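You operate a simulated robot arm through the tools that you are given. There is no shell and no other tool. Be economical: measure what you need, move in short steps, check, and stop when the job is done.

You are at the controls of a simulated two-armed robot. One attempt, no reset.

TASK
On the top of the purple-edged table, fold the grey cloth in half.

The check looks at the end state, three seconds after you hand in, the way a careful person would. Anything else that was tipped, shoved, dropped, spilled or broken makes it a failure. Flat cloth is picked up by pressing the open fingertips on it (5 to 10 N) and closing them slowly along it; thin cloth reads only 2 to 8 mm in the jaws.

THE ROBOT
Two 7-joint arms with two-finger grippers on one trunk, on a base that drives. Base frame: it is fixed to the floor where the robot stands at the start and does not move with it; the origin is under the middle of the robot, x ahead of it, y to its left, z up; the surface under the hand at the start is at about z = 740. Lengths are in mm, angles in degrees, forces in N, time in s.
The left shoulder is at the start at [60, 123, 895], the right one opposite. With the tool pointing down near the work surface each hand reaches from about 340 to 800 mm from the robot's upright axis, wherever it stands, measured 20 degrees to its own side. Places, roughly: top of the purple-edged table [1300, 0, 700]. Payload 1.47 kg a hand.
Tool frame (each hand has its own): the origin (TCP) lies between the finger pads and is the grasp point; the fingertips stand 16 mm ahead of it; z points along the fingers, y is the line along which they close. Largest opening 87 mm; the body of the gripper starts 55 mm behind the TCP.
Orientation is that of the tool frame in the base frame, as a unit quaternion [x, y, z, w]. With the fingers straight down and closing along the base's y, the tool's x points along the base's -x, its y along +y and its z along -z.

THE INTERFACE
- The arms move only by the tool send_rows. It takes "left_commands", "right_commands" or both (then of equal length, played together; a hand with none holds still); each is one flat list of numbers, 7 for each row, row after row: the shift along the tool's x, y, z in units of 200 mm (1.0 is 200 mm), then the turn, a rotation vector about the tool's x, y, z in units of 90 degrees (1.0 is 90 degrees), then the closure in counts, from 0 (fully open) to 255 (shut). In form: [dx, dy, dz, rx, ry, rz, grip, dx, dy, dz, rx, ry, rz, grip, ...]. A call has 1 to 8 rows; each row is the pose to reach, as a shift and turn from the pose commanded when the call began, along the tool's axes at that moment. A call with a number of a shift or a turn outside -1 to 1 is refused whole. A row lasts 0.2 s, in which the tool goes at most 50 mm and 8.6 degrees; a call with a longer step from one row to the next is refused whole, and so is a gripper value outside its range. A pose out of reach is approached as far as the arm can. The call stops where the force on the tool passes 40 N (or 10 N more than at its start, if that is more) or the arm is blocked; 0.2 s more then pass. The fingers move at their own pace (about 153 mm/s each) and stop on an object; they squeeze with about 28 N. The grip force told is the motor's: it shows also when the fingers shut on nothing. Time passes only in rows, and 0.2 s behind the last, so rows that repeat a pose let the fingers close. The reply holds the time, the measured pose of the TCP, the force on the tool along the base axes, the opening and the grip force, in the units named above and with some noise, with the torque about the TCP (base axes, N m) and any sound that the robot's microphone picked up.
- Cameras (640 x 400 px; columns grow to the right, rows downward): "scene" is now at [79.1, 2.6, 1450.7]; the picture's right is [0.04, -1.00, 0.00], its down [-0.81, -0.03, -0.58] and it looks along [0.58, 0.02, -0.81] (base axes); focal length 257 px, centre (320, 200). "left" rides on the left gripper at [73, -12, -90] in its tool frame; the picture's right is [0.16, 0.99, 0.00], its down [-0.72, 0.12, -0.68] and it looks along [-0.67, 0.11, 0.73] (tool axes); focal length 247 px, centre (320, 200). "right" rides on the right gripper at [73, 12, -90] in its tool frame; the picture's right is [-0.16, 0.99, 0.00], its down [-0.72, -0.12, -0.68] and it looks along [-0.67, -0.11, 0.73] (tool axes); focal length 247 px, centre (320, 200). There is no depth. A picture from a camera that has moved, and an enlarged one, comes with that camera's place and axes in the base frame and with its lens. The place of the scene camera against the robot may be out by one fixed shift of up to 12 mm in any direction.
- capture(camera): a new picture of that camera. The clock stands still meanwhile.
- move_column(by): slides the trunk up (or, below 0, down) by that many mm; the arms and the scene camera ride with it, the base frame stays. It gives what a move gives, with no picture.
- drive_base(legs): drives the robot by 1 to 6 legs, each [ahead, left, turn to the left] in mm, mm and degrees, along the robot's own axes; the way and the turn of a leg run together, so that a leg with both is an arc; at most 1500 mm and 180 degrees a leg. The arms and the cameras ride along, it lands a little off, and it stops where it bumps. It gives what a move gives.
- turn_head(pan, tilt): turns the head with the scene camera to pan (to the left, within 120 degrees either way) and tilt (down, from -29 to 69), counted from straight ahead of the robot. It gives what a move gives.
- zoom(camera, box): a new picture of the part [left, top, right, bottom] of that camera's present view, enlarged. The clock stands still meanwhile.
- finish_job(): hands the job in; it is judged then, once.

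Work in short steps. Places have to be worked out from the pictures, the camera data and where the tool is seen: move nearer, look again, correct. Check each grasp and each placing, and mend what went wrong. You have 120 turns and 92 pictures in all, those below and enlarged ones among them. Open the grippers and draw the arms clear of the work before you hand the job in, unless the task says otherwise; then end with one line.

The tools are called as a command line: name --argument value ..., lists and objects as JSON in quotes. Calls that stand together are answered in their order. send_rows: Moves the arms, as the interface text tells. Its arguments: {"type":"object","properties":{"left_commands":{"type":"array","items":{"type":"number"}},"right_commands":{"type":"array","items":{"type":"number"}}},"required":[]} The other tools are called the same way: move_column (by) slides the trunk up or down; drive_base (legs) drives the base; turn_head (pan, tilt) turns the head that bears the scene camera; capture (camera) takes a picture; zoom (camera, box) takes an enlarged picture of a part of a camera's view; finish_job () hands the job in.

At the start:

```text
time: 0.0
left_eef_pos: [444.0, 308.2, 943.8]
left_tool_rot: [0.0, 1.0, 0.0, 0.001]
left_contact_force: [0.3, -0.8, 0.2]
left_torque: [-0.01, 0.02, 0.07]
left_finger_gap: 87.1
left_gripper_force: 0.1
right_eef_pos: [390.3, -57.4, 938.7]
right_tool_rot: [0.0, 1.0, 0.0, 0.0]
right_contact_force: [0.2, 0.0, 0.1]
right_torque: [0.02, 0.01, 0.02]
right_finger_gap: 87.0
right_gripper_force: 0.1
trunk travel left (down, up): [-50.0, 180.0]
robot x, y, heading: [0.5, 3.4, 0.1]
head pan, tilt: [2.3, 54.4]
```

scene: 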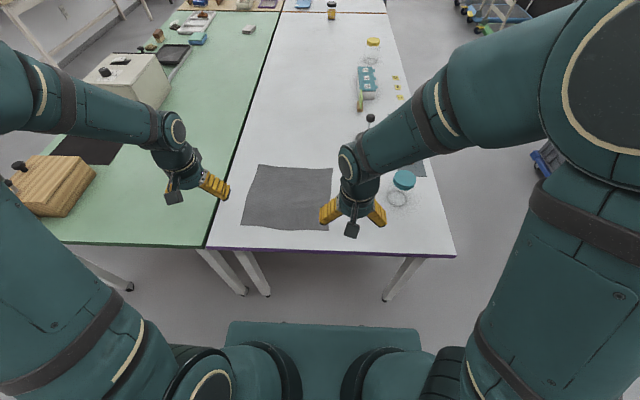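
right: 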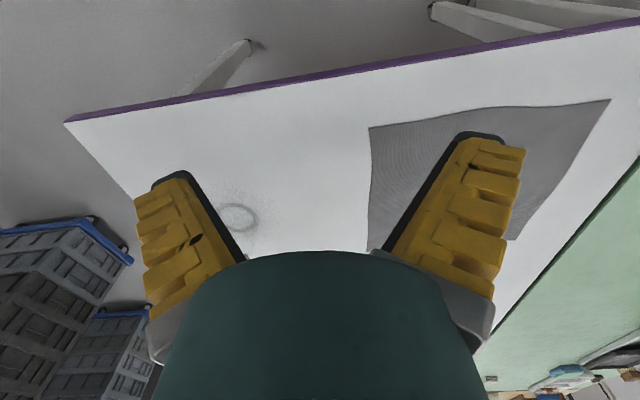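
left: 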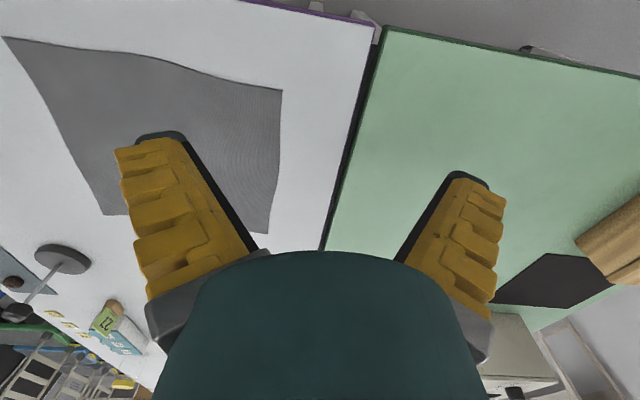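

The cloth lies roughly at x 475–740 and y -15–265, and the right arm hides part of the table. I'll move the right hand aside at its current height, then look again.

send_rows --right_commands '[0, -0.2, 0, 0, 0, 0, 0, 0, -0.4, 0, 0, 0, 0, 0, 0, -0.6, 0, 0, 0, 0, 0, 0, -0.8, 0, 0, 0, 0, 0]' --left_commands '[0, 0.1, 0, 0, 0, 0, 0, 0, 0.2, 0, 0, 0, 0, 0, 0, 0.3, 0, 0, 0, 0, 0, 0, 0.4, 0, 0, 0, 0, 0]'

capture --camera "scene"

zoom --camera "scene" --box '[220, 80, 460, 260]'

```text
time: 1.0
left_eef_pos: [444.5, 388.4, 943.5]
left_tool_rot: [-0.001, 1.0, 0.001, 0.0]
left_contact_force: [0.3, -0.2, 0.3]
left_torque: [0.03, 0.0, 0.0]
left_finger_gap: 87.1
left_gripper_force: 0.0
right_eef_pos: [389.7, -216.8, 938.3]
right_tool_rot: [-0.001, 1.0, 0.001, 0.0]
right_contact_force: [-0.2, 0.2, -0.5]
right_torque: [0.03, 0.02, 0.01]
right_finger_gap: 87.1
right_gripper_force: 0.1
trunk travel left (down, up): [-50.0, 180.0]
robot x, y, heading: [1.8, -0.6, -0.1]
head pan, tilt: [2.3, 54.4]
```

```text
88 pictures are left
camera scene: at [79.0, 2.2, 1450.7], right [0.04, -1.0, 0.0], down [-0.81, -0.03, -0.58], along [0.58, 0.02, -0.81], focal length 257 px, centre (320, 200)
```

scene: 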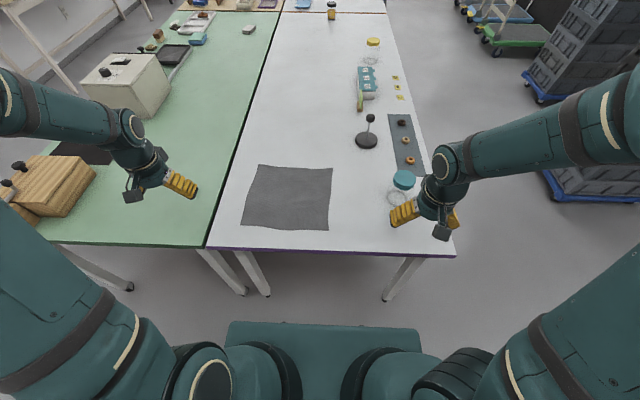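

```text
2.22 times, centred on (340, 170) of scene
camera zoom: at [79.0, 2.2, 1450.7], right [0.04, -1.0, 0.0], down [-0.81, -0.03, -0.58], along [0.58, 0.02, -0.81], focal length 571 px, centre (276, 267)
```

zoom: 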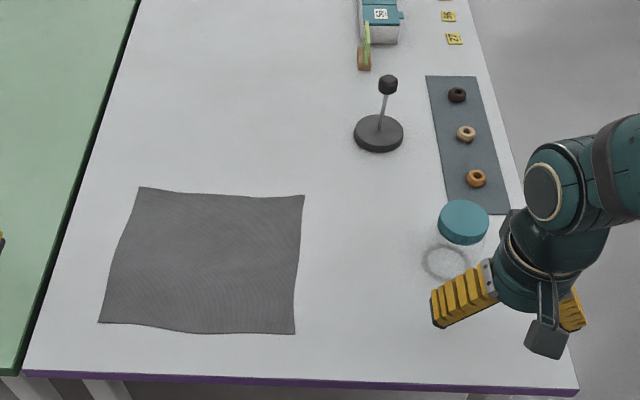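

The other objects are clear of the cloth: jar near (608,-241), stand near (893,-157). I'll fold the near edge onto the far edge with both hands. First I'll drive 45 mm ahead for reach margin, since the table edge is still well ahead of the base.

drive_base --legs '[[45, 0, 0]]'

zoom --camera "scene" --box '[220, 110, 460, 290]'

```text
time: 1.9
left_eef_pos: [490.5, 388.4, 942.1]
left_tool_rot: [0.0, 1.0, 0.0, -0.001]
left_contact_force: [0.3, -0.9, -0.4]
left_torque: [0.01, 0.06, 0.03]
left_finger_gap: 86.8
left_gripper_force: 0.1
right_eef_pos: [435.7, -217.3, 937.6]
right_tool_rot: [0.001, 1.0, 0.001, -0.001]
right_contact_force: [0.6, 0.0, 0.3]
right_torque: [0.04, 0.03, 0.0]
right_finger_gap: 87.1
right_gripper_force: 0.0
trunk travel left (down, up): [-50.0, 180.0]
robot x, y, heading: [44.5, -1.9, 0.1]
head pan, tilt: [2.3, 54.4]
```

```text
2.22 times, centred on (340, 200) of scene
camera zoom: at [125.1, 2.6, 1450.5], right [0.04, -1.0, 0.0], down [-0.81, -0.03, -0.58], along [0.58, 0.02, -0.81], focal length 571 px, centre (276, 200)
```

zoom: 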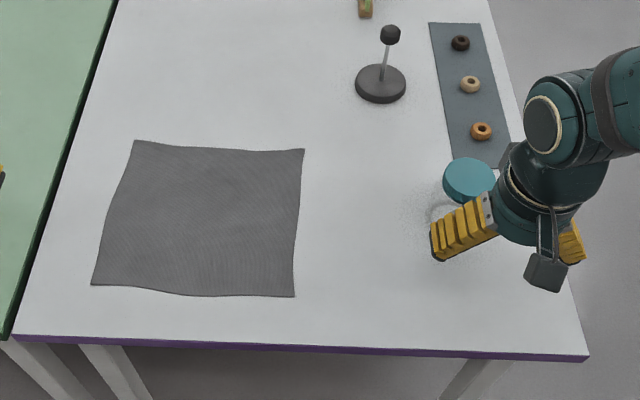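

Cloth corners are near (478,271), (472,-10), (746,262) and (738,-19). I'll bring both hands over the near edge, still high, with the grippers half closed.

send_rows --left_commands '[0, -0.13, 0.08, 0, 0, 0, 123, 0, -0.26, 0.16, 0, 0, 0, 123, 0, -0.4, 0.25, 0, 0, 0, 123, 0, -0.53, 0.33, 0, 0, 0, 123, 0, -0.66, 0.41, 0, 0, 0, 123, 0, -0.79, 0.5, 0, 0, 0, 123]' --right_commands '[-0.04, 0.17, 0, 0, 0, 0, 123, -0.09, 0.34, 0, 0, 0, 0, 123, -0.14, 0.51, 0, 0, 0, 0, 123, -0.18, 0.67, 0, 0, 0, 0, 123, -0.23, 0.84, 0, 0, 0, 0, 123, -0.27, 1.0, 0, 0, 0, 0, 123]'

send_rows --right_commands '[0, 0.12, 0.16, 0, 0, 0, 123, 0, 0.235, 0.32, 0, 0, 0, 123, 0, 0.235, 0.5, 0, 0, 0, 123]' --left_commands '[0, 0, 0.04, 0, 0, 0, 123, 0, 0, 0.08, 0, 0, 0, 123, 0, 0, 0.1, 0, 0, 0, 123]'

capture --camera "left"

capture --camera "right"

capture --camera "scene"

```text
time: 3.3
left_eef_pos: [491.1, 231.9, 841.9]
left_tool_rot: [0.0, 1.0, 0.0, 0.0]
left_contact_force: [-0.4, -0.1, -0.2]
left_torque: [0.02, 0.03, -0.02]
left_finger_gap: 50.7
left_gripper_force: 3.9
right_eef_pos: [491.8, -17.6, 937.6]
right_tool_rot: [0.0, 1.0, 0.0, -0.001]
right_contact_force: [-0.3, -0.1, -0.4]
right_torque: [0.0, 0.0, 0.03]
right_finger_gap: 50.5
right_gripper_force: 3.5
trunk travel left (down, up): [-50.0, 180.0]
robot x, y, heading: [43.1, 2.2, -0.2]
head pan, tilt: [2.3, 54.4]
```

```text
time: 4.1
left_eef_pos: [489.0, 231.8, 822.0]
left_tool_rot: [0.0, 1.0, 0.0, 0.0]
left_contact_force: [0.0, -1.1, -0.9]
left_torque: [0.02, 0.01, 0.01]
left_finger_gap: 50.4
left_gripper_force: 4.1
right_eef_pos: [489.4, 28.0, 837.2]
right_tool_rot: [-0.001, 1.0, -0.001, 0.0]
right_contact_force: [-0.2, 0.2, -0.5]
right_torque: [0.01, 0.04, -0.01]
right_finger_gap: 50.8
right_gripper_force: 4.0
trunk travel left (down, up): [-50.0, 180.0]
robot x, y, heading: [43.7, -0.9, -0.0]
head pan, tilt: [2.3, 54.4]
```

```text
85 pictures are left
camera left: at [416.3, 218.4, 912.1], right [-0.16, 0.99, 0.0], down [0.72, 0.12, 0.68], along [0.67, 0.11, -0.73], focal length 247 px, centre (320, 200)
```

left: 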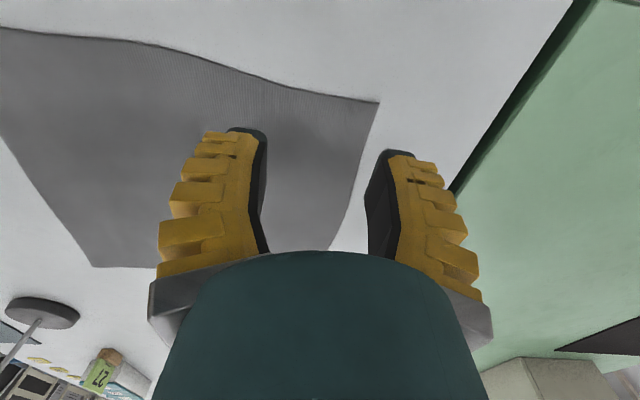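

```text
84 pictures are left
camera right: at [417.2, 39.8, 925.2], right [0.16, 0.99, 0.0], down [0.72, -0.12, 0.68], along [0.67, -0.11, -0.73], focal length 247 px, centre (320, 200)
```

right: 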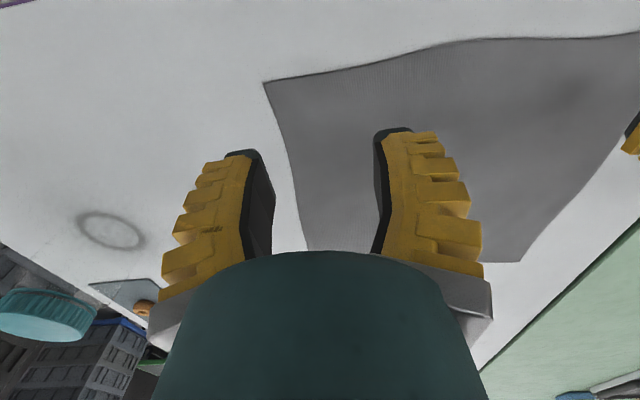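

```text
83 pictures are left
camera scene: at [123.9, 2.6, 1450.6], right [0.04, -1.0, 0.0], down [-0.81, -0.03, -0.58], along [0.58, 0.02, -0.81], focal length 257 px, centre (320, 200)
```

scene: 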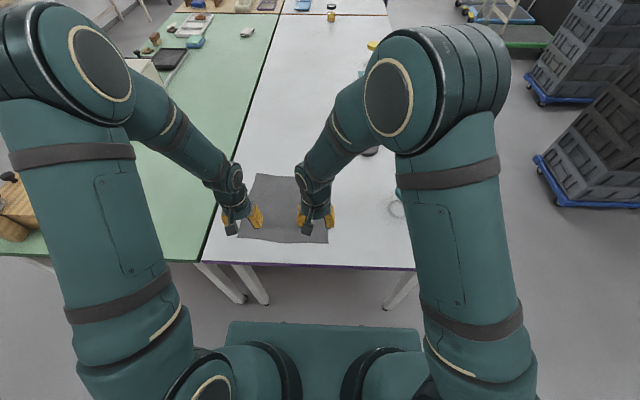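

The hand cameras put the corners at (476,269) and (469,-10), which agrees with a tabletop near z 740. I'll line both hands up about 40 mm inside the corners and go down to just above the cloth.

send_rows --left_commands '[-0.02, -0.03, 0.1, 0, 0, 0, 123, -0.02, -0.03, 0.2, 0, 0, 0, 123, -0.02, -0.03, 0.28, 0, 0, 0, 123, -0.02, -0.03, 0.29, 0, 0, 0, 123]' --right_commands '[0, 0.03, 0.13, 0, 0, 0, 123, 0, 0.03, 0.26, 0, 0, 0, 123, 0, 0.03, 0.355, 0, 0, 0, 123, 0, 0.03, 0.365, 0, 0, 0, 123]'

capture --camera "left"

capture --camera "right"

```text
time: 5.1
left_eef_pos: [493.6, 224.3, 765.3]
left_tool_rot: [0.0, 1.0, 0.001, 0.0]
left_contact_force: [-0.3, 0.4, -0.1]
left_torque: [0.0, 0.03, -0.02]
left_finger_gap: 50.5
left_gripper_force: 4.3
right_eef_pos: [487.8, 34.6, 764.4]
right_tool_rot: [0.0, 1.0, -0.001, 0.0]
right_contact_force: [-1.0, -0.1, 0.2]
right_torque: [-0.02, -0.02, 0.01]
right_finger_gap: 50.7
right_gripper_force: 3.7
trunk travel left (down, up): [-50.0, 180.0]
robot x, y, heading: [43.4, -0.0, 0.0]
head pan, tilt: [2.3, 54.4]
```

```text
82 pictures are left
camera left: at [419.4, 211.7, 855.5], right [-0.16, 0.99, 0.0], down [0.72, 0.12, 0.68], along [0.67, 0.11, -0.73], focal length 247 px, centre (320, 200)
```

left: 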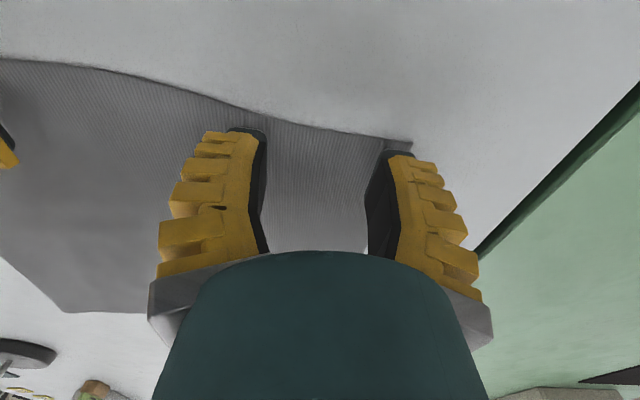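

```text
81 pictures are left
camera right: at [415.6, 46.2, 853.0], right [0.16, 0.99, 0.0], down [0.72, -0.12, 0.68], along [0.67, -0.11, -0.73], focal length 247 px, centre (320, 200)
```

right: 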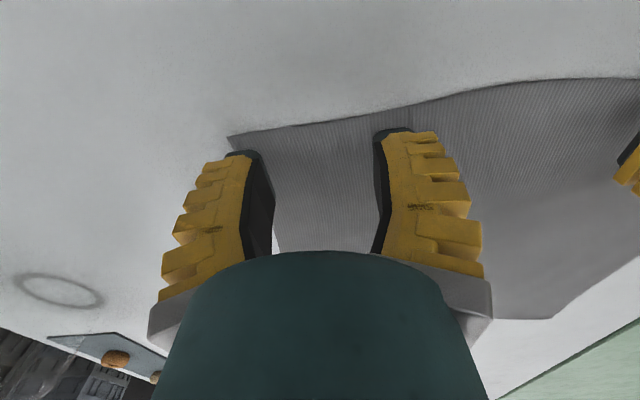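

The outer fingers sit right at the side edges, so I'll shift both hands 14 mm inward and press down gently.

send_rows --left_commands '[0, -0.07, 0, 0, 0, 0, 123, 0, -0.07, 0.03, 0, 0, 0, 123, 0, -0.07, 0.04, 0, 0, 0, 123, 0, -0.07, 0.045, 0, 0, 0, 123]' --right_commands '[0, 0.07, 0, 0, 0, 0, 123, 0, 0.07, 0.03, 0, 0, 0, 123, 0, 0.07, 0.04, 0, 0, 0, 123, 0, 0.07, 0.045, 0, 0, 0, 123]'

```text
time: 6.1
left_eef_pos: [492.9, 211.4, 756.8]
left_tool_rot: [-0.001, 1.0, -0.001, 0.0]
left_contact_force: [-0.2, -2.5, 13.5]
left_torque: [0.0, 0.08, 0.03]
left_finger_gap: 46.9
left_gripper_force: 8.3
right_eef_pos: [488.1, 50.4, 756.0]
right_tool_rot: [0.0, 1.0, -0.001, 0.0]
right_contact_force: [-0.1, 1.8, 11.4]
right_torque: [-0.02, 0.04, 0.0]
right_finger_gap: 47.0
right_gripper_force: 8.7
trunk travel left (down, up): [-50.0, 180.0]
robot x, y, heading: [49.2, -0.2, -0.1]
head pan, tilt: [2.3, 54.4]
```

Contact is 11–13 N, slightly high. I'll ease up by 0.5 mm and close slowly.

send_rows --left_commands '[0, 0, -0.003, 0, 0, 0, 135, 0, 0, -0.003, 0, 0, 0, 150, 0, 0, -0.003, 0, 0, 0, 165, 0, 0, -0.003, 0, 0, 0, 180, 0, 0, -0.003, 0, 0, 0, 195, 0, 0, -0.003, 0, 0, 0, 215, 0, 0, -0.003, 0, 0, 0, 235, 0, 0, -0.003, 0, 0, 0, 255]' --right_commands '[0, 0, -0.002, 0, 0, 0, 135, 0, 0, -0.002, 0, 0, 0, 150, 0, 0, -0.002, 0, 0, 0, 165, 0, 0, -0.002, 0, 0, 0, 180, 0, 0, -0.002, 0, 0, 0, 195, 0, 0, -0.002, 0, 0, 0, 215, 0, 0, -0.002, 0, 0, 0, 235, 0, 0, -0.002, 0, 0, 0, 255]'

capture --camera "left"

capture --camera "right"

```text
time: 7.9
left_eef_pos: [493.2, 210.8, 756.0]
left_tool_rot: [0.0, 1.0, 0.0, 0.0]
left_contact_force: [1.1, 0.3, 0.6]
left_torque: [0.01, 0.0, 0.01]
left_finger_gap: 0.2
left_gripper_force: 24.1
right_eef_pos: [488.5, 50.2, 755.9]
right_tool_rot: [0.0, 1.0, 0.0, 0.0]
right_contact_force: [0.3, 0.8, 1.3]
right_torque: [0.0, -0.02, -0.01]
right_finger_gap: 0.0
right_gripper_force: 30.1
trunk travel left (down, up): [-50.0, 180.0]
robot x, y, heading: [45.9, 6.5, -0.1]
head pan, tilt: [2.3, 54.4]
```

```text
80 pictures are left
camera left: at [419.5, 198.7, 846.3], right [-0.16, 0.99, 0.0], down [0.72, 0.12, 0.68], along [0.67, 0.11, -0.73], focal length 247 px, centre (320, 200)
```

left: 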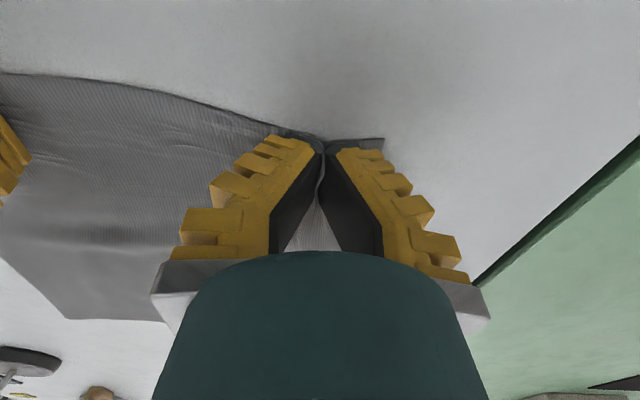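

```text
79 pictures are left
camera right: at [415.9, 61.1, 844.7], right [0.16, 0.99, 0.0], down [0.72, -0.12, 0.68], along [0.67, -0.11, -0.73], focal length 247 px, centre (320, 200)
```

right: 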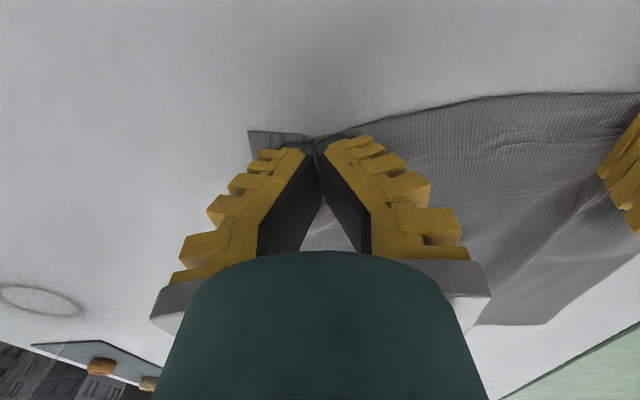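

The gaps read near zero, so the grasps are doubtful. I'll lift 15 mm and see what comes up.

send_rows --left_commands '[0, 0, -0.04, 0, 0, 0, 255, 0, 0, -0.09, 0, 0, 0, 255]' --right_commands '[0, 0, -0.04, 0, 0, 0, 255, 0, 0, -0.09, 0, 0, 0, 255]'

capture --camera "left"

capture --camera "right"

```text
time: 8.5
left_eef_pos: [493.3, 210.9, 774.8]
left_tool_rot: [0.0, 1.0, -0.001, -0.001]
left_contact_force: [-0.2, -0.1, -0.4]
left_torque: [0.03, 0.0, 0.03]
left_finger_gap: 0.2
left_gripper_force: 29.9
right_eef_pos: [488.8, 50.8, 773.2]
right_tool_rot: [0.0, 1.0, 0.0, 0.0]
right_contact_force: [-0.5, 0.2, -0.9]
right_torque: [-0.02, 0.01, 0.01]
right_finger_gap: 0.3
right_gripper_force: 29.6
trunk travel left (down, up): [-50.0, 180.0]
robot x, y, heading: [43.2, 0.7, -0.4]
head pan, tilt: [2.3, 54.4]
```

```text
78 pictures are left
camera left: at [419.4, 199.1, 864.6], right [-0.16, 0.99, 0.0], down [0.72, 0.12, 0.68], along [0.67, 0.11, -0.73], focal length 247 px, centre (320, 200)
```

left: 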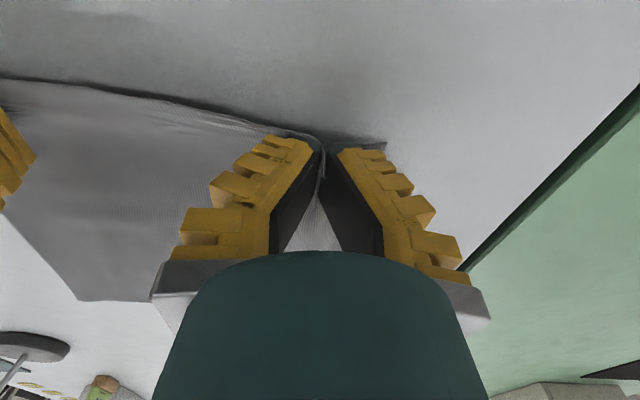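

```text
77 pictures are left
camera right: at [416.0, 61.3, 862.3], right [0.16, 0.99, 0.0], down [0.72, -0.12, 0.68], along [0.67, -0.11, -0.73], focal length 247 px, centre (320, 200)
```

right: 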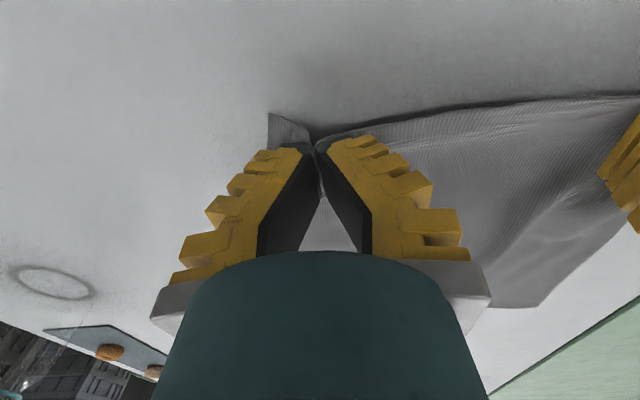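

Both hands seem to be lifting the near edge. I'll lift further and check again from the scene camera.

send_rows --left_commands '[-0.05, 0, -0.06, 0, 0, 0, 255, -0.1, 0, -0.12, 0, 0, 0, 255, -0.15, 0, -0.18, 0, 0, 0, 255]' --right_commands '[-0.05, 0, -0.06, 0, 0, 0, 255, -0.1, 0, -0.12, 0, 0, 0, 255, -0.15, 0, -0.18, 0, 0, 0, 255]'

capture --camera "left"

zoom --camera "scene" --box '[200, 130, 400, 280]'

```text
time: 9.3
left_eef_pos: [521.6, 210.0, 809.5]
left_tool_rot: [0.0, 1.0, 0.0, 0.001]
left_contact_force: [0.0, -0.2, 2.0]
left_torque: [-0.01, -0.06, 0.01]
left_finger_gap: 0.2
left_gripper_force: 21.5
right_eef_pos: [516.7, 51.0, 811.9]
right_tool_rot: [-0.001, 1.0, 0.0, 0.0]
right_contact_force: [0.0, 0.2, -1.0]
right_torque: [0.02, 0.03, 0.0]
right_finger_gap: 0.0
right_gripper_force: 28.5
trunk travel left (down, up): [-50.0, 180.0]
robot x, y, heading: [43.5, 0.5, 0.0]
head pan, tilt: [2.3, 54.4]
```

```text
76 pictures are left
camera left: at [449.3, 198.9, 899.8], right [-0.16, 0.99, 0.0], down [0.72, 0.12, 0.68], along [0.67, 0.11, -0.73], focal length 247 px, centre (320, 200)
```

left: 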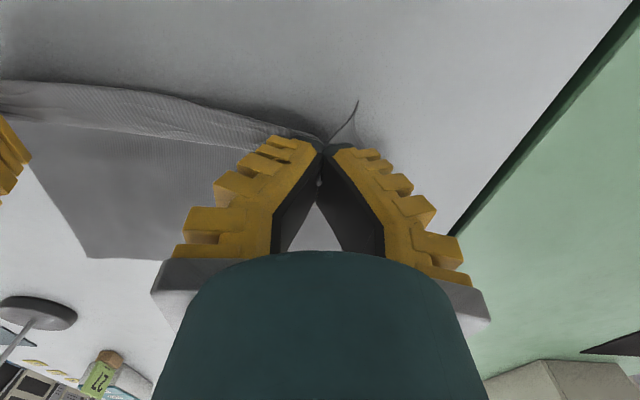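

```text
2.67 times, centred on (300, 205) of scene
camera zoom: at [123.2, 2.4, 1450.7], right [0.04, -1.0, 0.0], down [-0.81, -0.03, -0.58], along [0.58, 0.02, -0.81], focal length 685 px, centre (373, 187)
```

zoom: 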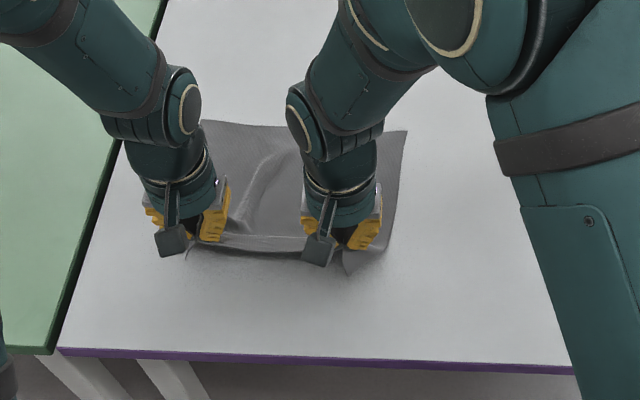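

The cloth is firmly held by both hands. I'll carry the edge up and ahead in an arc, slowly.

send_rows --left_commands '[-0.06, -0.005, -0.06, 0, 0, 0, 255, -0.12, -0.01, -0.11, 0, 0, 0, 255, -0.185, -0.015, -0.16, 0, 0, 0, 255, -0.25, -0.015, -0.2, 0, 0, 0, 255, -0.315, -0.015, -0.24, 0, 0, 0, 255, -0.38, -0.015, -0.26, 0, 0, 0, 255, -0.44, -0.015, -0.275, 0, 0, 0, 255, -0.5, -0.015, -0.28, 0, 0, 0, 255]' --right_commands '[-0.06, 0.005, -0.06, 0, 0, 0, 255, -0.12, 0.01, -0.11, 0, 0, 0, 255, -0.185, 0.015, -0.16, 0, 0, 0, 255, -0.25, 0.015, -0.2, 0, 0, 0, 255, -0.315, 0.015, -0.24, 0, 0, 0, 255, -0.38, 0.015, -0.26, 0, 0, 0, 255, -0.44, 0.015, -0.275, 0, 0, 0, 255, -0.5, 0.015, -0.28, 0, 0, 0, 255]'

capture --camera "left"

zoom --camera "scene" --box '[200, 130, 400, 280]'

```text
time: 11.1
left_eef_pos: [623.1, 208.5, 864.9]
left_tool_rot: [-0.001, 1.0, 0.0, -0.001]
left_contact_force: [0.4, 0.2, -0.6]
left_torque: [0.03, 0.02, -0.02]
left_finger_gap: 0.1
left_gripper_force: 25.1
right_eef_pos: [620.9, 52.5, 865.3]
right_tool_rot: [0.001, 1.0, 0.0, 0.0]
right_contact_force: [0.2, -0.1, -0.2]
right_torque: [-0.01, 0.0, 0.01]
right_finger_gap: 0.2
right_gripper_force: 28.2
trunk travel left (down, up): [-50.0, 180.0]
robot x, y, heading: [44.1, 1.3, 0.1]
head pan, tilt: [2.3, 54.4]
```

```text
74 pictures are left
camera left: at [550.0, 195.7, 956.6], right [-0.16, 0.99, 0.0], down [0.72, 0.12, 0.68], along [0.67, 0.11, -0.73], focal length 247 px, centre (320, 200)
```

left: 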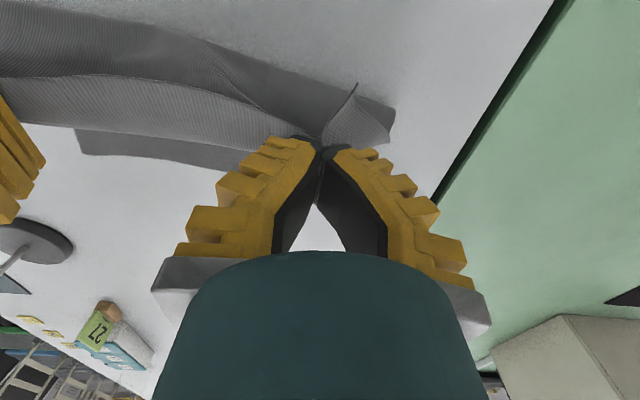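

```text
2.67 times, centred on (300, 205) of scene
camera zoom: at [123.7, 2.5, 1450.6], right [0.04, -1.0, 0.0], down [-0.81, -0.03, -0.58], along [0.58, 0.02, -0.81], focal length 685 px, centre (373, 187)
```

zoom: 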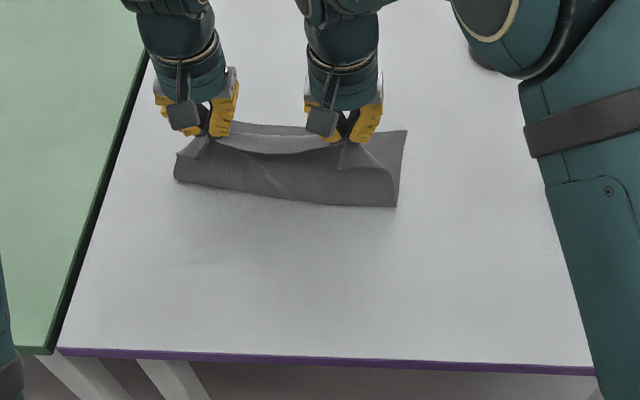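

The bottom layer is still in place and the edge is up over the fold line. I'll carry it on past the far edge and lower to about 30 mm.

send_rows --left_commands '[-0.085, 0, 0.01, 0, 0, 0, 255, -0.17, 0, 0.04, 0, 0, 0, 255, -0.255, 0, 0.085, 0, 0, 0, 255, -0.335, 0, 0.145, 0, 0, 0, 255, -0.41, 0, 0.21, 0, 0, 0, 255, -0.485, 0, 0.275, 0, 0, 0, 255, -0.56, 0, 0.34, 0, 0, 0, 255, -0.625, 0, 0.395, 0, 0, 0, 255]' --right_commands '[-0.085, 0, 0.01, 0, 0, 0, 255, -0.17, 0, 0.04, 0, 0, 0, 255, -0.255, 0, 0.085, 0, 0, 0, 255, -0.335, 0, 0.145, 0, 0, 0, 255, -0.41, 0, 0.21, 0, 0, 0, 255, -0.485, 0, 0.275, 0, 0, 0, 255, -0.56, 0, 0.34, 0, 0, 0, 255, -0.625, 0, 0.395, 0, 0, 0, 255]'

capture --camera "left"

zoom --camera "scene" --box '[200, 100, 400, 250]'

```text
time: 12.9
left_eef_pos: [748.2, 207.2, 786.1]
left_tool_rot: [0.0, 1.0, -0.001, 0.0]
left_contact_force: [0.2, -0.4, -0.4]
left_torque: [0.0, 0.03, 0.02]
left_finger_gap: 0.0
left_gripper_force: 28.0
right_eef_pos: [744.8, 51.6, 786.8]
right_tool_rot: [0.0, 1.0, 0.0, 0.0]
right_contact_force: [-0.1, 0.5, -0.4]
right_torque: [-0.01, 0.0, -0.02]
right_finger_gap: 0.0
right_gripper_force: 27.8
trunk travel left (down, up): [-50.0, 180.0]
robot x, y, heading: [43.9, 1.2, 0.2]
head pan, tilt: [2.3, 54.4]
```

```text
72 pictures are left
camera left: at [675.0, 195.2, 876.0], right [-0.16, 0.99, 0.0], down [0.72, 0.12, 0.68], along [0.67, 0.11, -0.73], focal length 247 px, centre (320, 200)
```

left: 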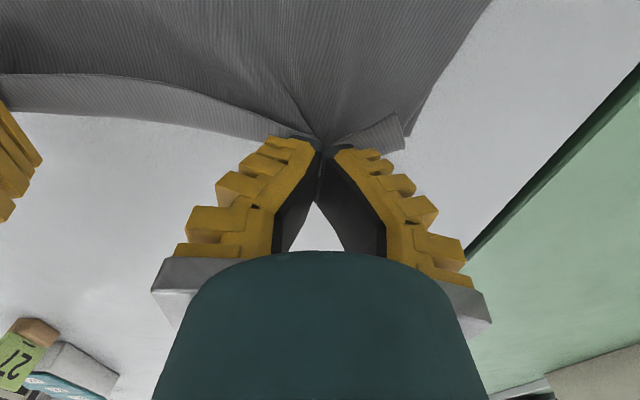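

```text
2.67 times, centred on (300, 175) of scene
camera zoom: at [124.0, 2.6, 1450.6], right [0.04, -1.0, 0.0], down [-0.81, -0.03, -0.58], along [0.58, 0.02, -0.81], focal length 685 px, centre (373, 267)
```

zoom: 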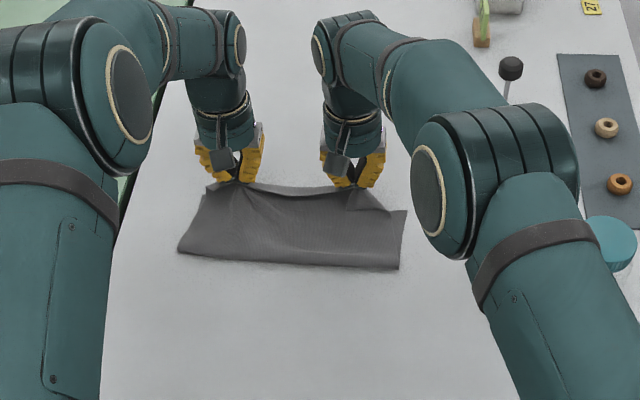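

I need a closer view of how the edge strip lies between the hands.

zoom --camera "left" --box '[0, 20, 440, 200]'

zoom --camera "right" --box '[160, 0, 640, 200]'

zoom --camera "scene" --box '[250, 150, 360, 210]'

```text
1.45 times, centred on (220, 110) of left
camera zoom: at [675.0, 195.2, 876.0], right [-0.16, 0.99, 0.0], down [0.72, 0.12, 0.68], along [0.67, 0.11, -0.73], focal length 359 px, centre (466, 331)
```

zoom: 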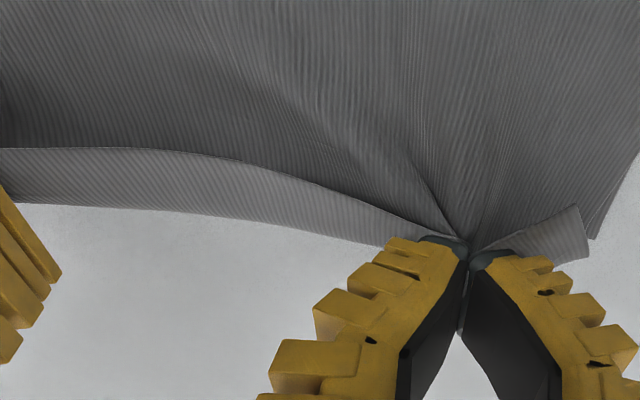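

```text
1.33 times, centred on (400, 100) of right
camera zoom: at [671.4, 63.1, 875.3], right [0.16, 0.99, 0.0], down [0.72, -0.12, 0.68], along [0.67, -0.11, -0.73], focal length 329 px, centre (213, 333)
```

zoom: 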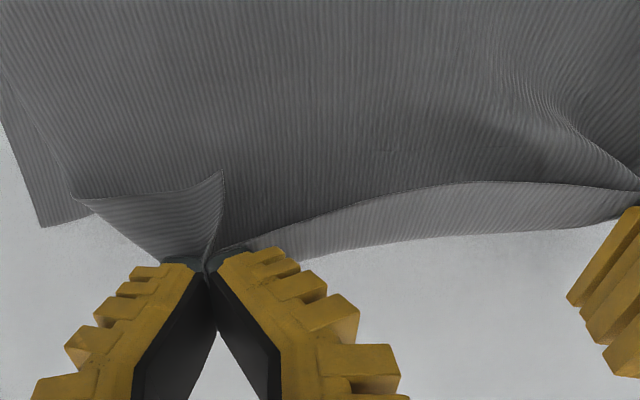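

```text
5.82 times, centred on (305, 180) of scene
camera zoom: at [124.0, 2.6, 1450.6], right [0.04, -1.0, 0.0], down [-0.81, -0.03, -0.58], along [0.58, 0.02, -0.81], focal length 1494 px, centre (407, 316)
```

zoom: 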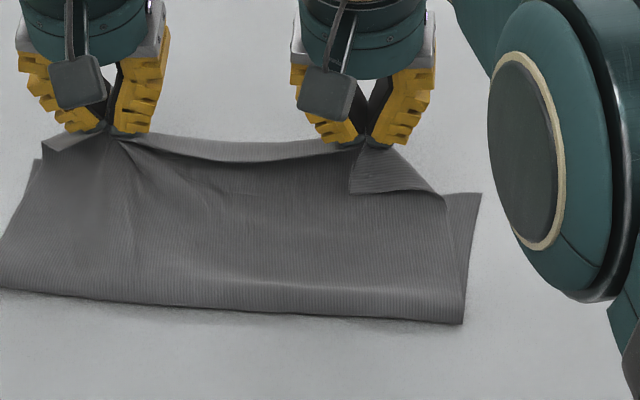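

The strip is flipped back on top, as expected with the tool upright. I'll come down and back so the edge will line up once unfolded. Then I'll open slowly with light contact to spread the gather.

send_rows --left_commands '[0.03, 0, 0.02, 0, 0, 0, 255, 0.06, 0, 0.04, 0, 0, 0, 255, 0.09, 0, 0.06, 0, 0, 0, 255, 0.12, 0.005, 0.08, 0, 0, 0, 255, 0.15, 0.01, 0.1, 0, 0, 0, 255, 0.18, 0.015, 0.115, 0, 0, 0, 255, 0.2, 0.02, 0.125, 0, 0, 0, 255, 0.2, 0.02, 0.13, 0, 0, 0, 255]' --right_commands '[0.03, 0, 0.02, 0, 0, 0, 255, 0.06, 0, 0.04, 0, 0, 0, 255, 0.09, 0, 0.06, 0, 0, 0, 255, 0.12, -0.01, 0.08, 0, 0, 0, 255, 0.15, -0.02, 0.1, 0, 0, 0, 255, 0.18, -0.03, 0.115, 0, 0, 0, 255, 0.2, -0.04, 0.125, 0, 0, 0, 255, 0.2, -0.04, 0.13, 0, 0, 0, 255]'

zoom --camera "left" --box '[0, 20, 440, 200]'

zoom --camera "scene" --box '[240, 145, 370, 225]'

```text
time: 14.7
left_eef_pos: [706.6, 210.9, 760.5]
left_tool_rot: [0.0, 1.0, 0.0, 0.0]
left_contact_force: [0.1, -3.7, -0.1]
left_torque: [-0.06, 0.05, 0.0]
left_finger_gap: 0.2
left_gripper_force: 27.4
right_eef_pos: [704.6, 44.9, 761.9]
right_tool_rot: [0.0, 1.0, 0.0, -0.001]
right_contact_force: [-0.1, 3.6, 0.3]
right_torque: [0.07, -0.01, -0.05]
right_finger_gap: 0.0
right_gripper_force: 27.7
trunk travel left (down, up): [-50.0, 180.0]
robot x, y, heading: [44.7, 0.1, 0.1]
head pan, tilt: [2.3, 54.4]
```

```text
1.45 times, centred on (220, 110) of left
camera zoom: at [634.6, 199.7, 850.9], right [-0.16, 0.99, 0.0], down [0.72, 0.12, 0.68], along [0.67, 0.11, -0.73], focal length 359 px, centre (466, 331)
```

zoom: 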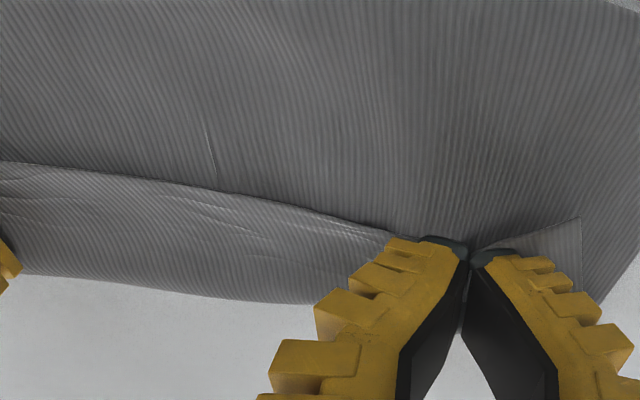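

```text
4.92 times, centred on (305, 185) of scene
camera zoom: at [123.4, 2.6, 1450.7], right [0.04, -1.0, 0.0], down [-0.81, -0.03, -0.58], along [0.58, 0.02, -0.81], focal length 1264 px, centre (394, 274)
```

zoom: 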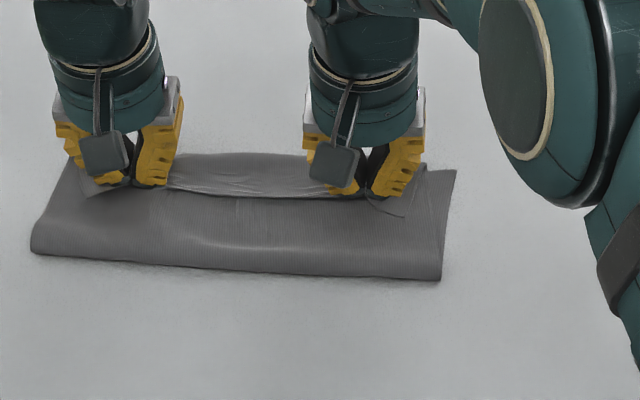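

Edges are roughly lined up, with slight tension between the hands. I'll relax that, open slowly while low, then lift and look.

send_rows --left_commands '[0, -0.02, 0.01, 0, 0, 0, 255, 0, -0.02, 0.015, 0, 0, 0, 240, 0, -0.02, 0.015, 0, 0, 0, 220, 0, -0.02, 0.015, 0, 0, 0, 195, 0, -0.02, 0.015, 0, 0, 0, 165, 0, -0.02, 0.015, 0, 0, 0, 140, 0, -0.02, 0, 0, 0, 0, 140, 0, -0.02, -0.1, 0, 0, 0, 140]' --right_commands '[0, 0.02, 0.01, 0, 0, 0, 255, 0, 0.02, 0.015, 0, 0, 0, 240, 0, 0.02, 0.015, 0, 0, 0, 220, 0, 0.02, 0.015, 0, 0, 0, 195, 0, 0.02, 0.015, 0, 0, 0, 165, 0, 0.02, 0.015, 0, 0, 0, 140, 0, 0.02, 0, 0, 0, 0, 140, 0, 0.02, -0.1, 0, 0, 0, 140]'

send_rows --left_commands '[0.1, 0, -0.15, 0, 0, 0, 140, 0.3, 0, -0.25, 0, 0, 0, 140, 0.5, 0, -0.4, 0, 0, 0, 140, 0.7, 0, -0.5, 0, 0, 0, 140]' --right_commands '[0.1, 0, -0.15, 0, 0, 0, 140, 0.3, 0, -0.25, 0, 0, 0, 140, 0.5, 0, -0.4, 0, 0, 0, 140, 0.7, 0, -0.5, 0, 0, 0, 140]'

capture --camera "left"

zoom --camera "scene" --box '[230, 130, 390, 230]'

```text
time: 16.5
left_eef_pos: [705.9, 206.5, 781.7]
left_tool_rot: [0.0, 1.0, 0.0, 0.0]
left_contact_force: [0.0, -0.6, 0.3]
left_torque: [0.02, -0.03, 0.01]
left_finger_gap: 44.7
left_gripper_force: 3.8
right_eef_pos: [702.8, 49.2, 782.4]
right_tool_rot: [0.0, 1.0, 0.0, 0.0]
right_contact_force: [0.4, -0.9, 0.2]
right_torque: [0.0, -0.03, 0.02]
right_finger_gap: 45.0
right_gripper_force: 4.0
trunk travel left (down, up): [-50.0, 180.0]
robot x, y, heading: [45.7, -1.2, 0.2]
head pan, tilt: [2.3, 54.4]
```

```text
time: 17.5
left_eef_pos: [565.1, 208.8, 881.6]
left_tool_rot: [0.001, 1.0, -0.001, 0.002]
left_contact_force: [-0.1, -0.7, -0.2]
left_torque: [0.02, -0.01, 0.01]
left_finger_gap: 45.1
left_gripper_force: 3.9
right_eef_pos: [559.9, 47.0, 882.7]
right_tool_rot: [0.0, 1.0, 0.0, 0.001]
right_contact_force: [-0.7, -0.6, -0.8]
right_torque: [0.04, -0.04, 0.0]
right_finger_gap: 45.0
right_gripper_force: 4.5
trunk travel left (down, up): [-50.0, 180.0]
robot x, y, heading: [43.4, 1.9, -0.0]
head pan, tilt: [2.3, 54.4]
```

```text
65 pictures are left
camera left: at [492.7, 195.3, 971.2], right [-0.16, 0.99, 0.0], down [0.72, 0.12, 0.68], along [0.67, 0.11, -0.73], focal length 247 px, centre (320, 200)
```

left: 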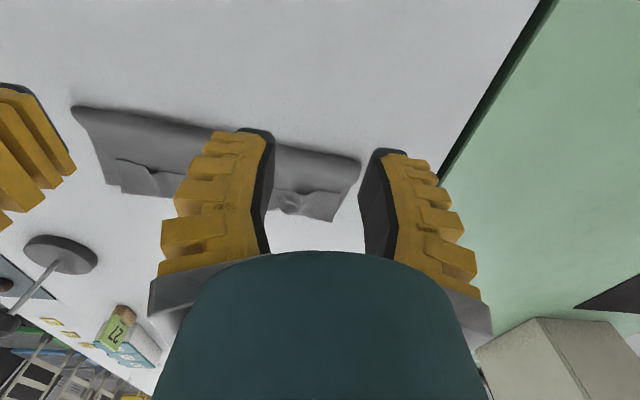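

```text
4.00 times, centred on (310, 180) of scene
camera zoom: at [121.4, 2.4, 1450.9], right [0.04, -1.0, 0.0], down [-0.81, -0.03, -0.58], along [0.58, 0.02, -0.81], focal length 1027 px, centre (360, 280)
```

zoom: 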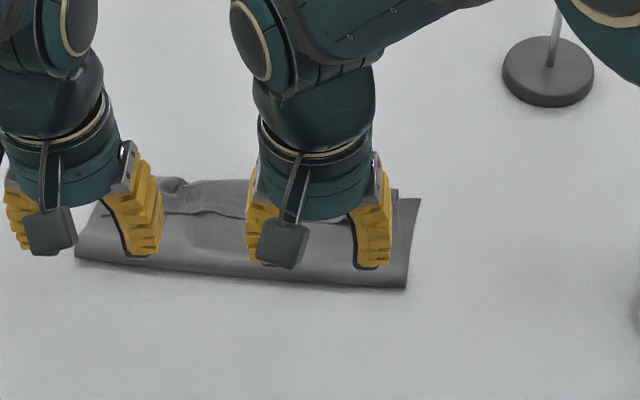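

Hands are off. I'll spread them outward (left to the left, right a little to the right, high above everything) to get a full view.

send_rows --left_commands '[0.1, 0.2, -0.1, 0, 0, 0, 140, 0.2, 0.4, -0.1, 0, 0, 0, 140, 0.3, 0.6, -0.1, 0, 0, 0, 140, 0.3, 0.8, -0.1, 0, 0, 0, 140]' --right_commands '[0.1, -0.2, -0.1, 0, 0, 0, 140, 0.2, -0.4, -0.2, 0, 0, 0, 140, 0.3, -0.6, -0.2, 0, 0, 0, 140, 0.3, -0.8, -0.2, 0, 0, 0, 140]'

zoom --camera "scene" --box '[230, 140, 350, 215]'

capture --camera "scene"

```text
time: 18.5
left_eef_pos: [507.9, 369.0, 900.6]
left_tool_rot: [0.001, 1.0, 0.0, 0.0]
left_contact_force: [-0.1, -0.4, -0.3]
left_torque: [0.03, -0.01, 0.0]
left_finger_gap: 44.7
left_gripper_force: 4.1
right_eef_pos: [503.7, -111.8, 922.8]
right_tool_rot: [0.0, 1.0, 0.0, 0.0]
right_contact_force: [0.7, -0.4, 0.1]
right_torque: [0.01, 0.03, -0.05]
right_finger_gap: 45.0
right_gripper_force: 4.3
trunk travel left (down, up): [-50.0, 180.0]
robot x, y, heading: [42.9, -1.4, 0.1]
head pan, tilt: [2.3, 54.4]
```

```text
5.33 times, centred on (290, 178) of scene
camera zoom: at [123.7, 2.5, 1450.6], right [0.04, -1.0, 0.0], down [-0.81, -0.03, -0.58], along [0.58, 0.02, -0.81], focal length 1369 px, centre (480, 320)
```

zoom: 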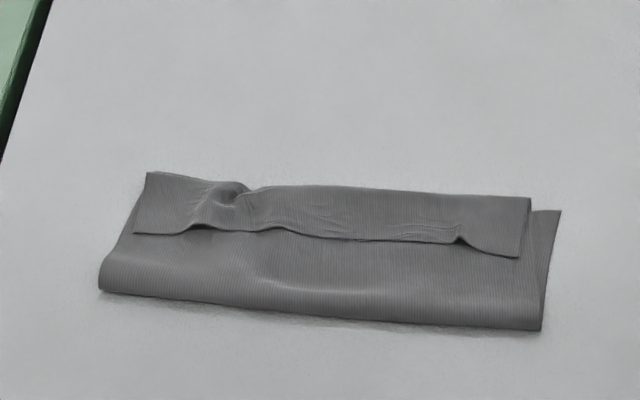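

```text
62 pictures are left
camera scene: at [123.7, 2.5, 1450.6], right [0.04, -1.0, 0.0], down [-0.81, -0.03, -0.58], along [0.58, 0.02, -0.81], focal length 257 px, centre (320, 200)
```

scene: 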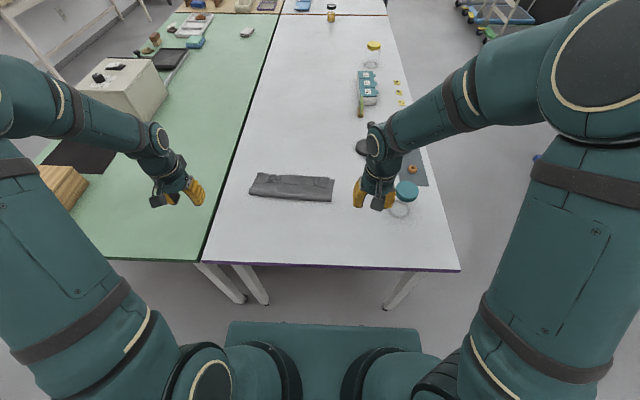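

The fold is nearly right, but a strip of about 50 mm along the moved edge is turned back on top, with its free edge near x≈688. I'll grip that free edge shallowly with tilted fingers, at its two small bumps near y≈211 and y≈38, and lay it forward. First I'll go above it.

send_rows --left_commands '[-0.16, -0.13, 0.05, 0, 0, 0, 123, -0.33, -0.26, 0.1, 0, 0, 0, 123, -0.5, -0.39, 0.15, 0, 0, 0, 123, -0.66, -0.52, 0.2, 0, -0.074, 0, 123, -0.83, -0.65, 0.25, 0, -0.148, 0, 123, -1.0, -0.78, 0.3, 0, -0.222, 0, 123]' --right_commands '[-0.16, 0.12, 0.07, 0, 0, 0, 123, -0.33, 0.25, 0.14, 0, 0, 0, 123, -0.5, 0.38, 0.21, 0, 0, 0, 123, -0.66, 0.5, 0.28, 0, -0.074, 0, 123, -0.83, 0.63, 0.35, 0, -0.148, 0, 123, -1.0, 0.755, 0.415, 0, -0.222, 0, 123]'

capture --camera "left"

capture --camera "right"

```text
time: 19.9
left_eef_pos: [707.9, 210.8, 840.4]
left_tool_rot: [-0.001, 0.985, 0.0, 0.173]
left_contact_force: [0.5, 0.2, -0.1]
left_torque: [0.0, -0.01, 0.01]
left_finger_gap: 50.7
left_gripper_force: 3.7
right_eef_pos: [703.8, 40.8, 838.2]
right_tool_rot: [-0.001, 0.985, 0.001, 0.174]
right_contact_force: [0.7, -0.7, 0.1]
right_torque: [0.0, 0.0, 0.02]
right_finger_gap: 50.3
right_gripper_force: 3.8
trunk travel left (down, up): [-50.0, 180.0]
robot x, y, heading: [44.8, 1.9, -0.0]
head pan, tilt: [2.3, 54.4]
```

```text
61 pictures are left
camera left: at [608.8, 198.9, 901.0], right [-0.15, 0.99, -0.05], down [0.45, 0.12, 0.89], along [0.88, 0.11, -0.46], focal length 247 px, centre (320, 200)
```

left: 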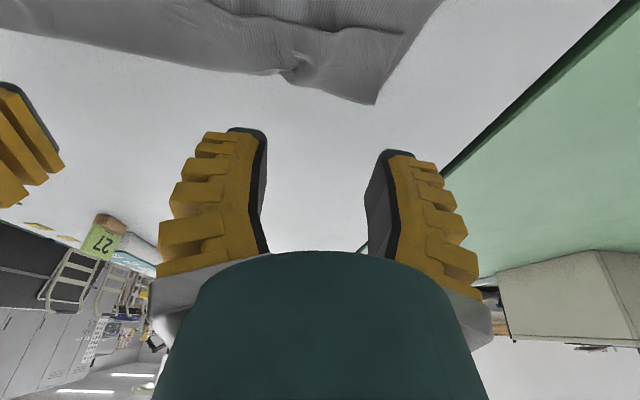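

```text
60 pictures are left
camera right: at [606.0, 51.8, 896.3], right [0.15, 0.99, 0.05], down [0.45, -0.12, 0.89], along [0.88, -0.11, -0.46], focal length 247 px, centre (320, 200)
```

right: 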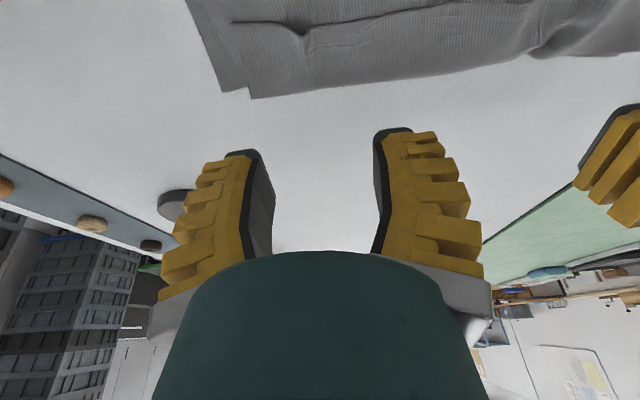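

The hand cameras confirm the free edge at x≈685–687 and the bumps at y≈214 and y≈38, so the tip corners overlap it by about 8–10 mm. I'll go straight down, then press gently.

send_rows --left_commands '[0.04, 0, 0.11, 0, 0, 0, 123, 0.08, 0, 0.22, 0, 0, 0, 123, 0.116, 0, 0.32, 0, 0, 0, 123]' --right_commands '[0.04, 0, 0.11, 0, 0, 0, 123, 0.08, 0, 0.22, 0, 0, 0, 123, 0.113, 0, 0.31, 0, 0, 0, 123]'

capture --camera "left"

capture --camera "right"

zoom --camera "scene" --box '[230, 130, 370, 220]'

```text
time: 20.7
left_eef_pos: [707.2, 211.5, 773.0]
left_tool_rot: [0.0, 0.985, -0.001, 0.174]
left_contact_force: [0.4, 0.4, -0.5]
left_torque: [-0.03, -0.02, -0.02]
left_finger_gap: 50.7
left_gripper_force: 4.2
right_eef_pos: [705.3, 39.7, 772.0]
right_tool_rot: [0.001, 0.985, 0.0, 0.173]
right_contact_force: [-0.7, -0.1, 0.3]
right_torque: [-0.01, -0.03, -0.04]
right_finger_gap: 50.5
right_gripper_force: 4.4
trunk travel left (down, up): [-50.0, 180.0]
robot x, y, heading: [43.3, 2.7, 0.1]
head pan, tilt: [2.3, 54.4]
```

```text
59 pictures are left
camera left: at [608.9, 199.7, 833.6], right [-0.15, 0.99, -0.05], down [0.45, 0.12, 0.89], along [0.88, 0.11, -0.46], focal length 247 px, centre (320, 200)
```

left: 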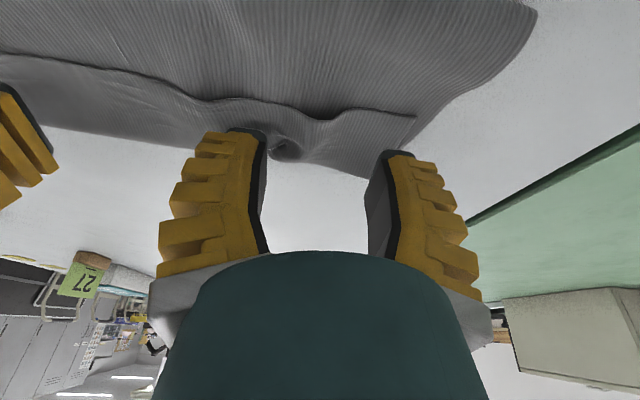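

```text
58 pictures are left
camera right: at [605.5, 51.2, 830.2], right [0.15, 0.99, 0.05], down [0.45, -0.12, 0.89], along [0.88, -0.11, -0.46], focal length 247 px, centre (320, 200)
```

right: 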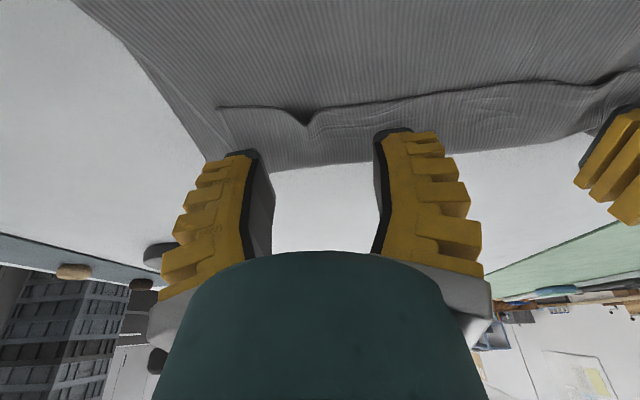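

```text
4.44 times, centred on (300, 175) of scene
camera zoom: at [123.9, 2.6, 1450.6], right [0.04, -1.0, 0.0], down [-0.81, -0.03, -0.58], along [0.58, 0.02, -0.81], focal length 1141 px, centre (409, 311)
```

zoom: 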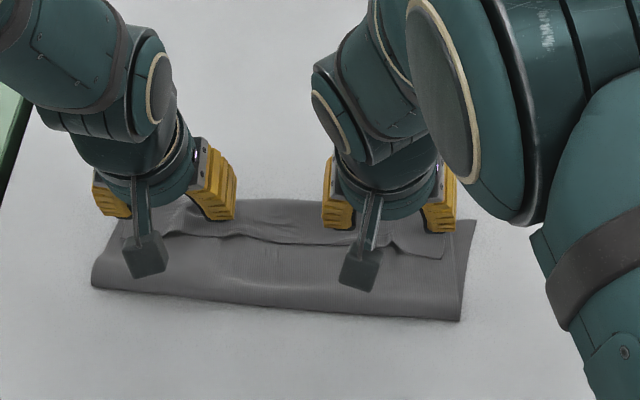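

Overlap looks a little thin, so I'll go forward 4 mm and press down in small steps.

send_rows --left_commands '[-0.019, 0, 0.007, 0, 0, 0, 123, -0.012, 0, 0.025, 0, 0, 0, 123, -0.0103, 0, 0.031, 0, 0, 0, 123]' --right_commands '[-0.019, 0, 0.007, 0, 0, 0, 123, -0.012, 0, 0.025, 0, 0, 0, 123, -0.0103, 0, 0.031, 0, 0, 0, 123]'

```text
time: 21.5
left_eef_pos: [713.6, 212.2, 767.8]
left_tool_rot: [0.001, 0.985, 0.0, 0.174]
left_contact_force: [-0.2, 0.3, 0.0]
left_torque: [0.01, 0.04, 0.02]
left_finger_gap: 50.8
left_gripper_force: 4.3
right_eef_pos: [707.9, 40.6, 767.5]
right_tool_rot: [0.0, 0.985, 0.0, 0.174]
right_contact_force: [0.1, 0.4, -0.2]
right_torque: [0.03, 0.02, -0.02]
right_finger_gap: 50.5
right_gripper_force: 4.1
trunk travel left (down, up): [-50.0, 180.0]
robot x, y, heading: [46.2, -3.9, 0.0]
head pan, tilt: [2.3, 54.4]
```

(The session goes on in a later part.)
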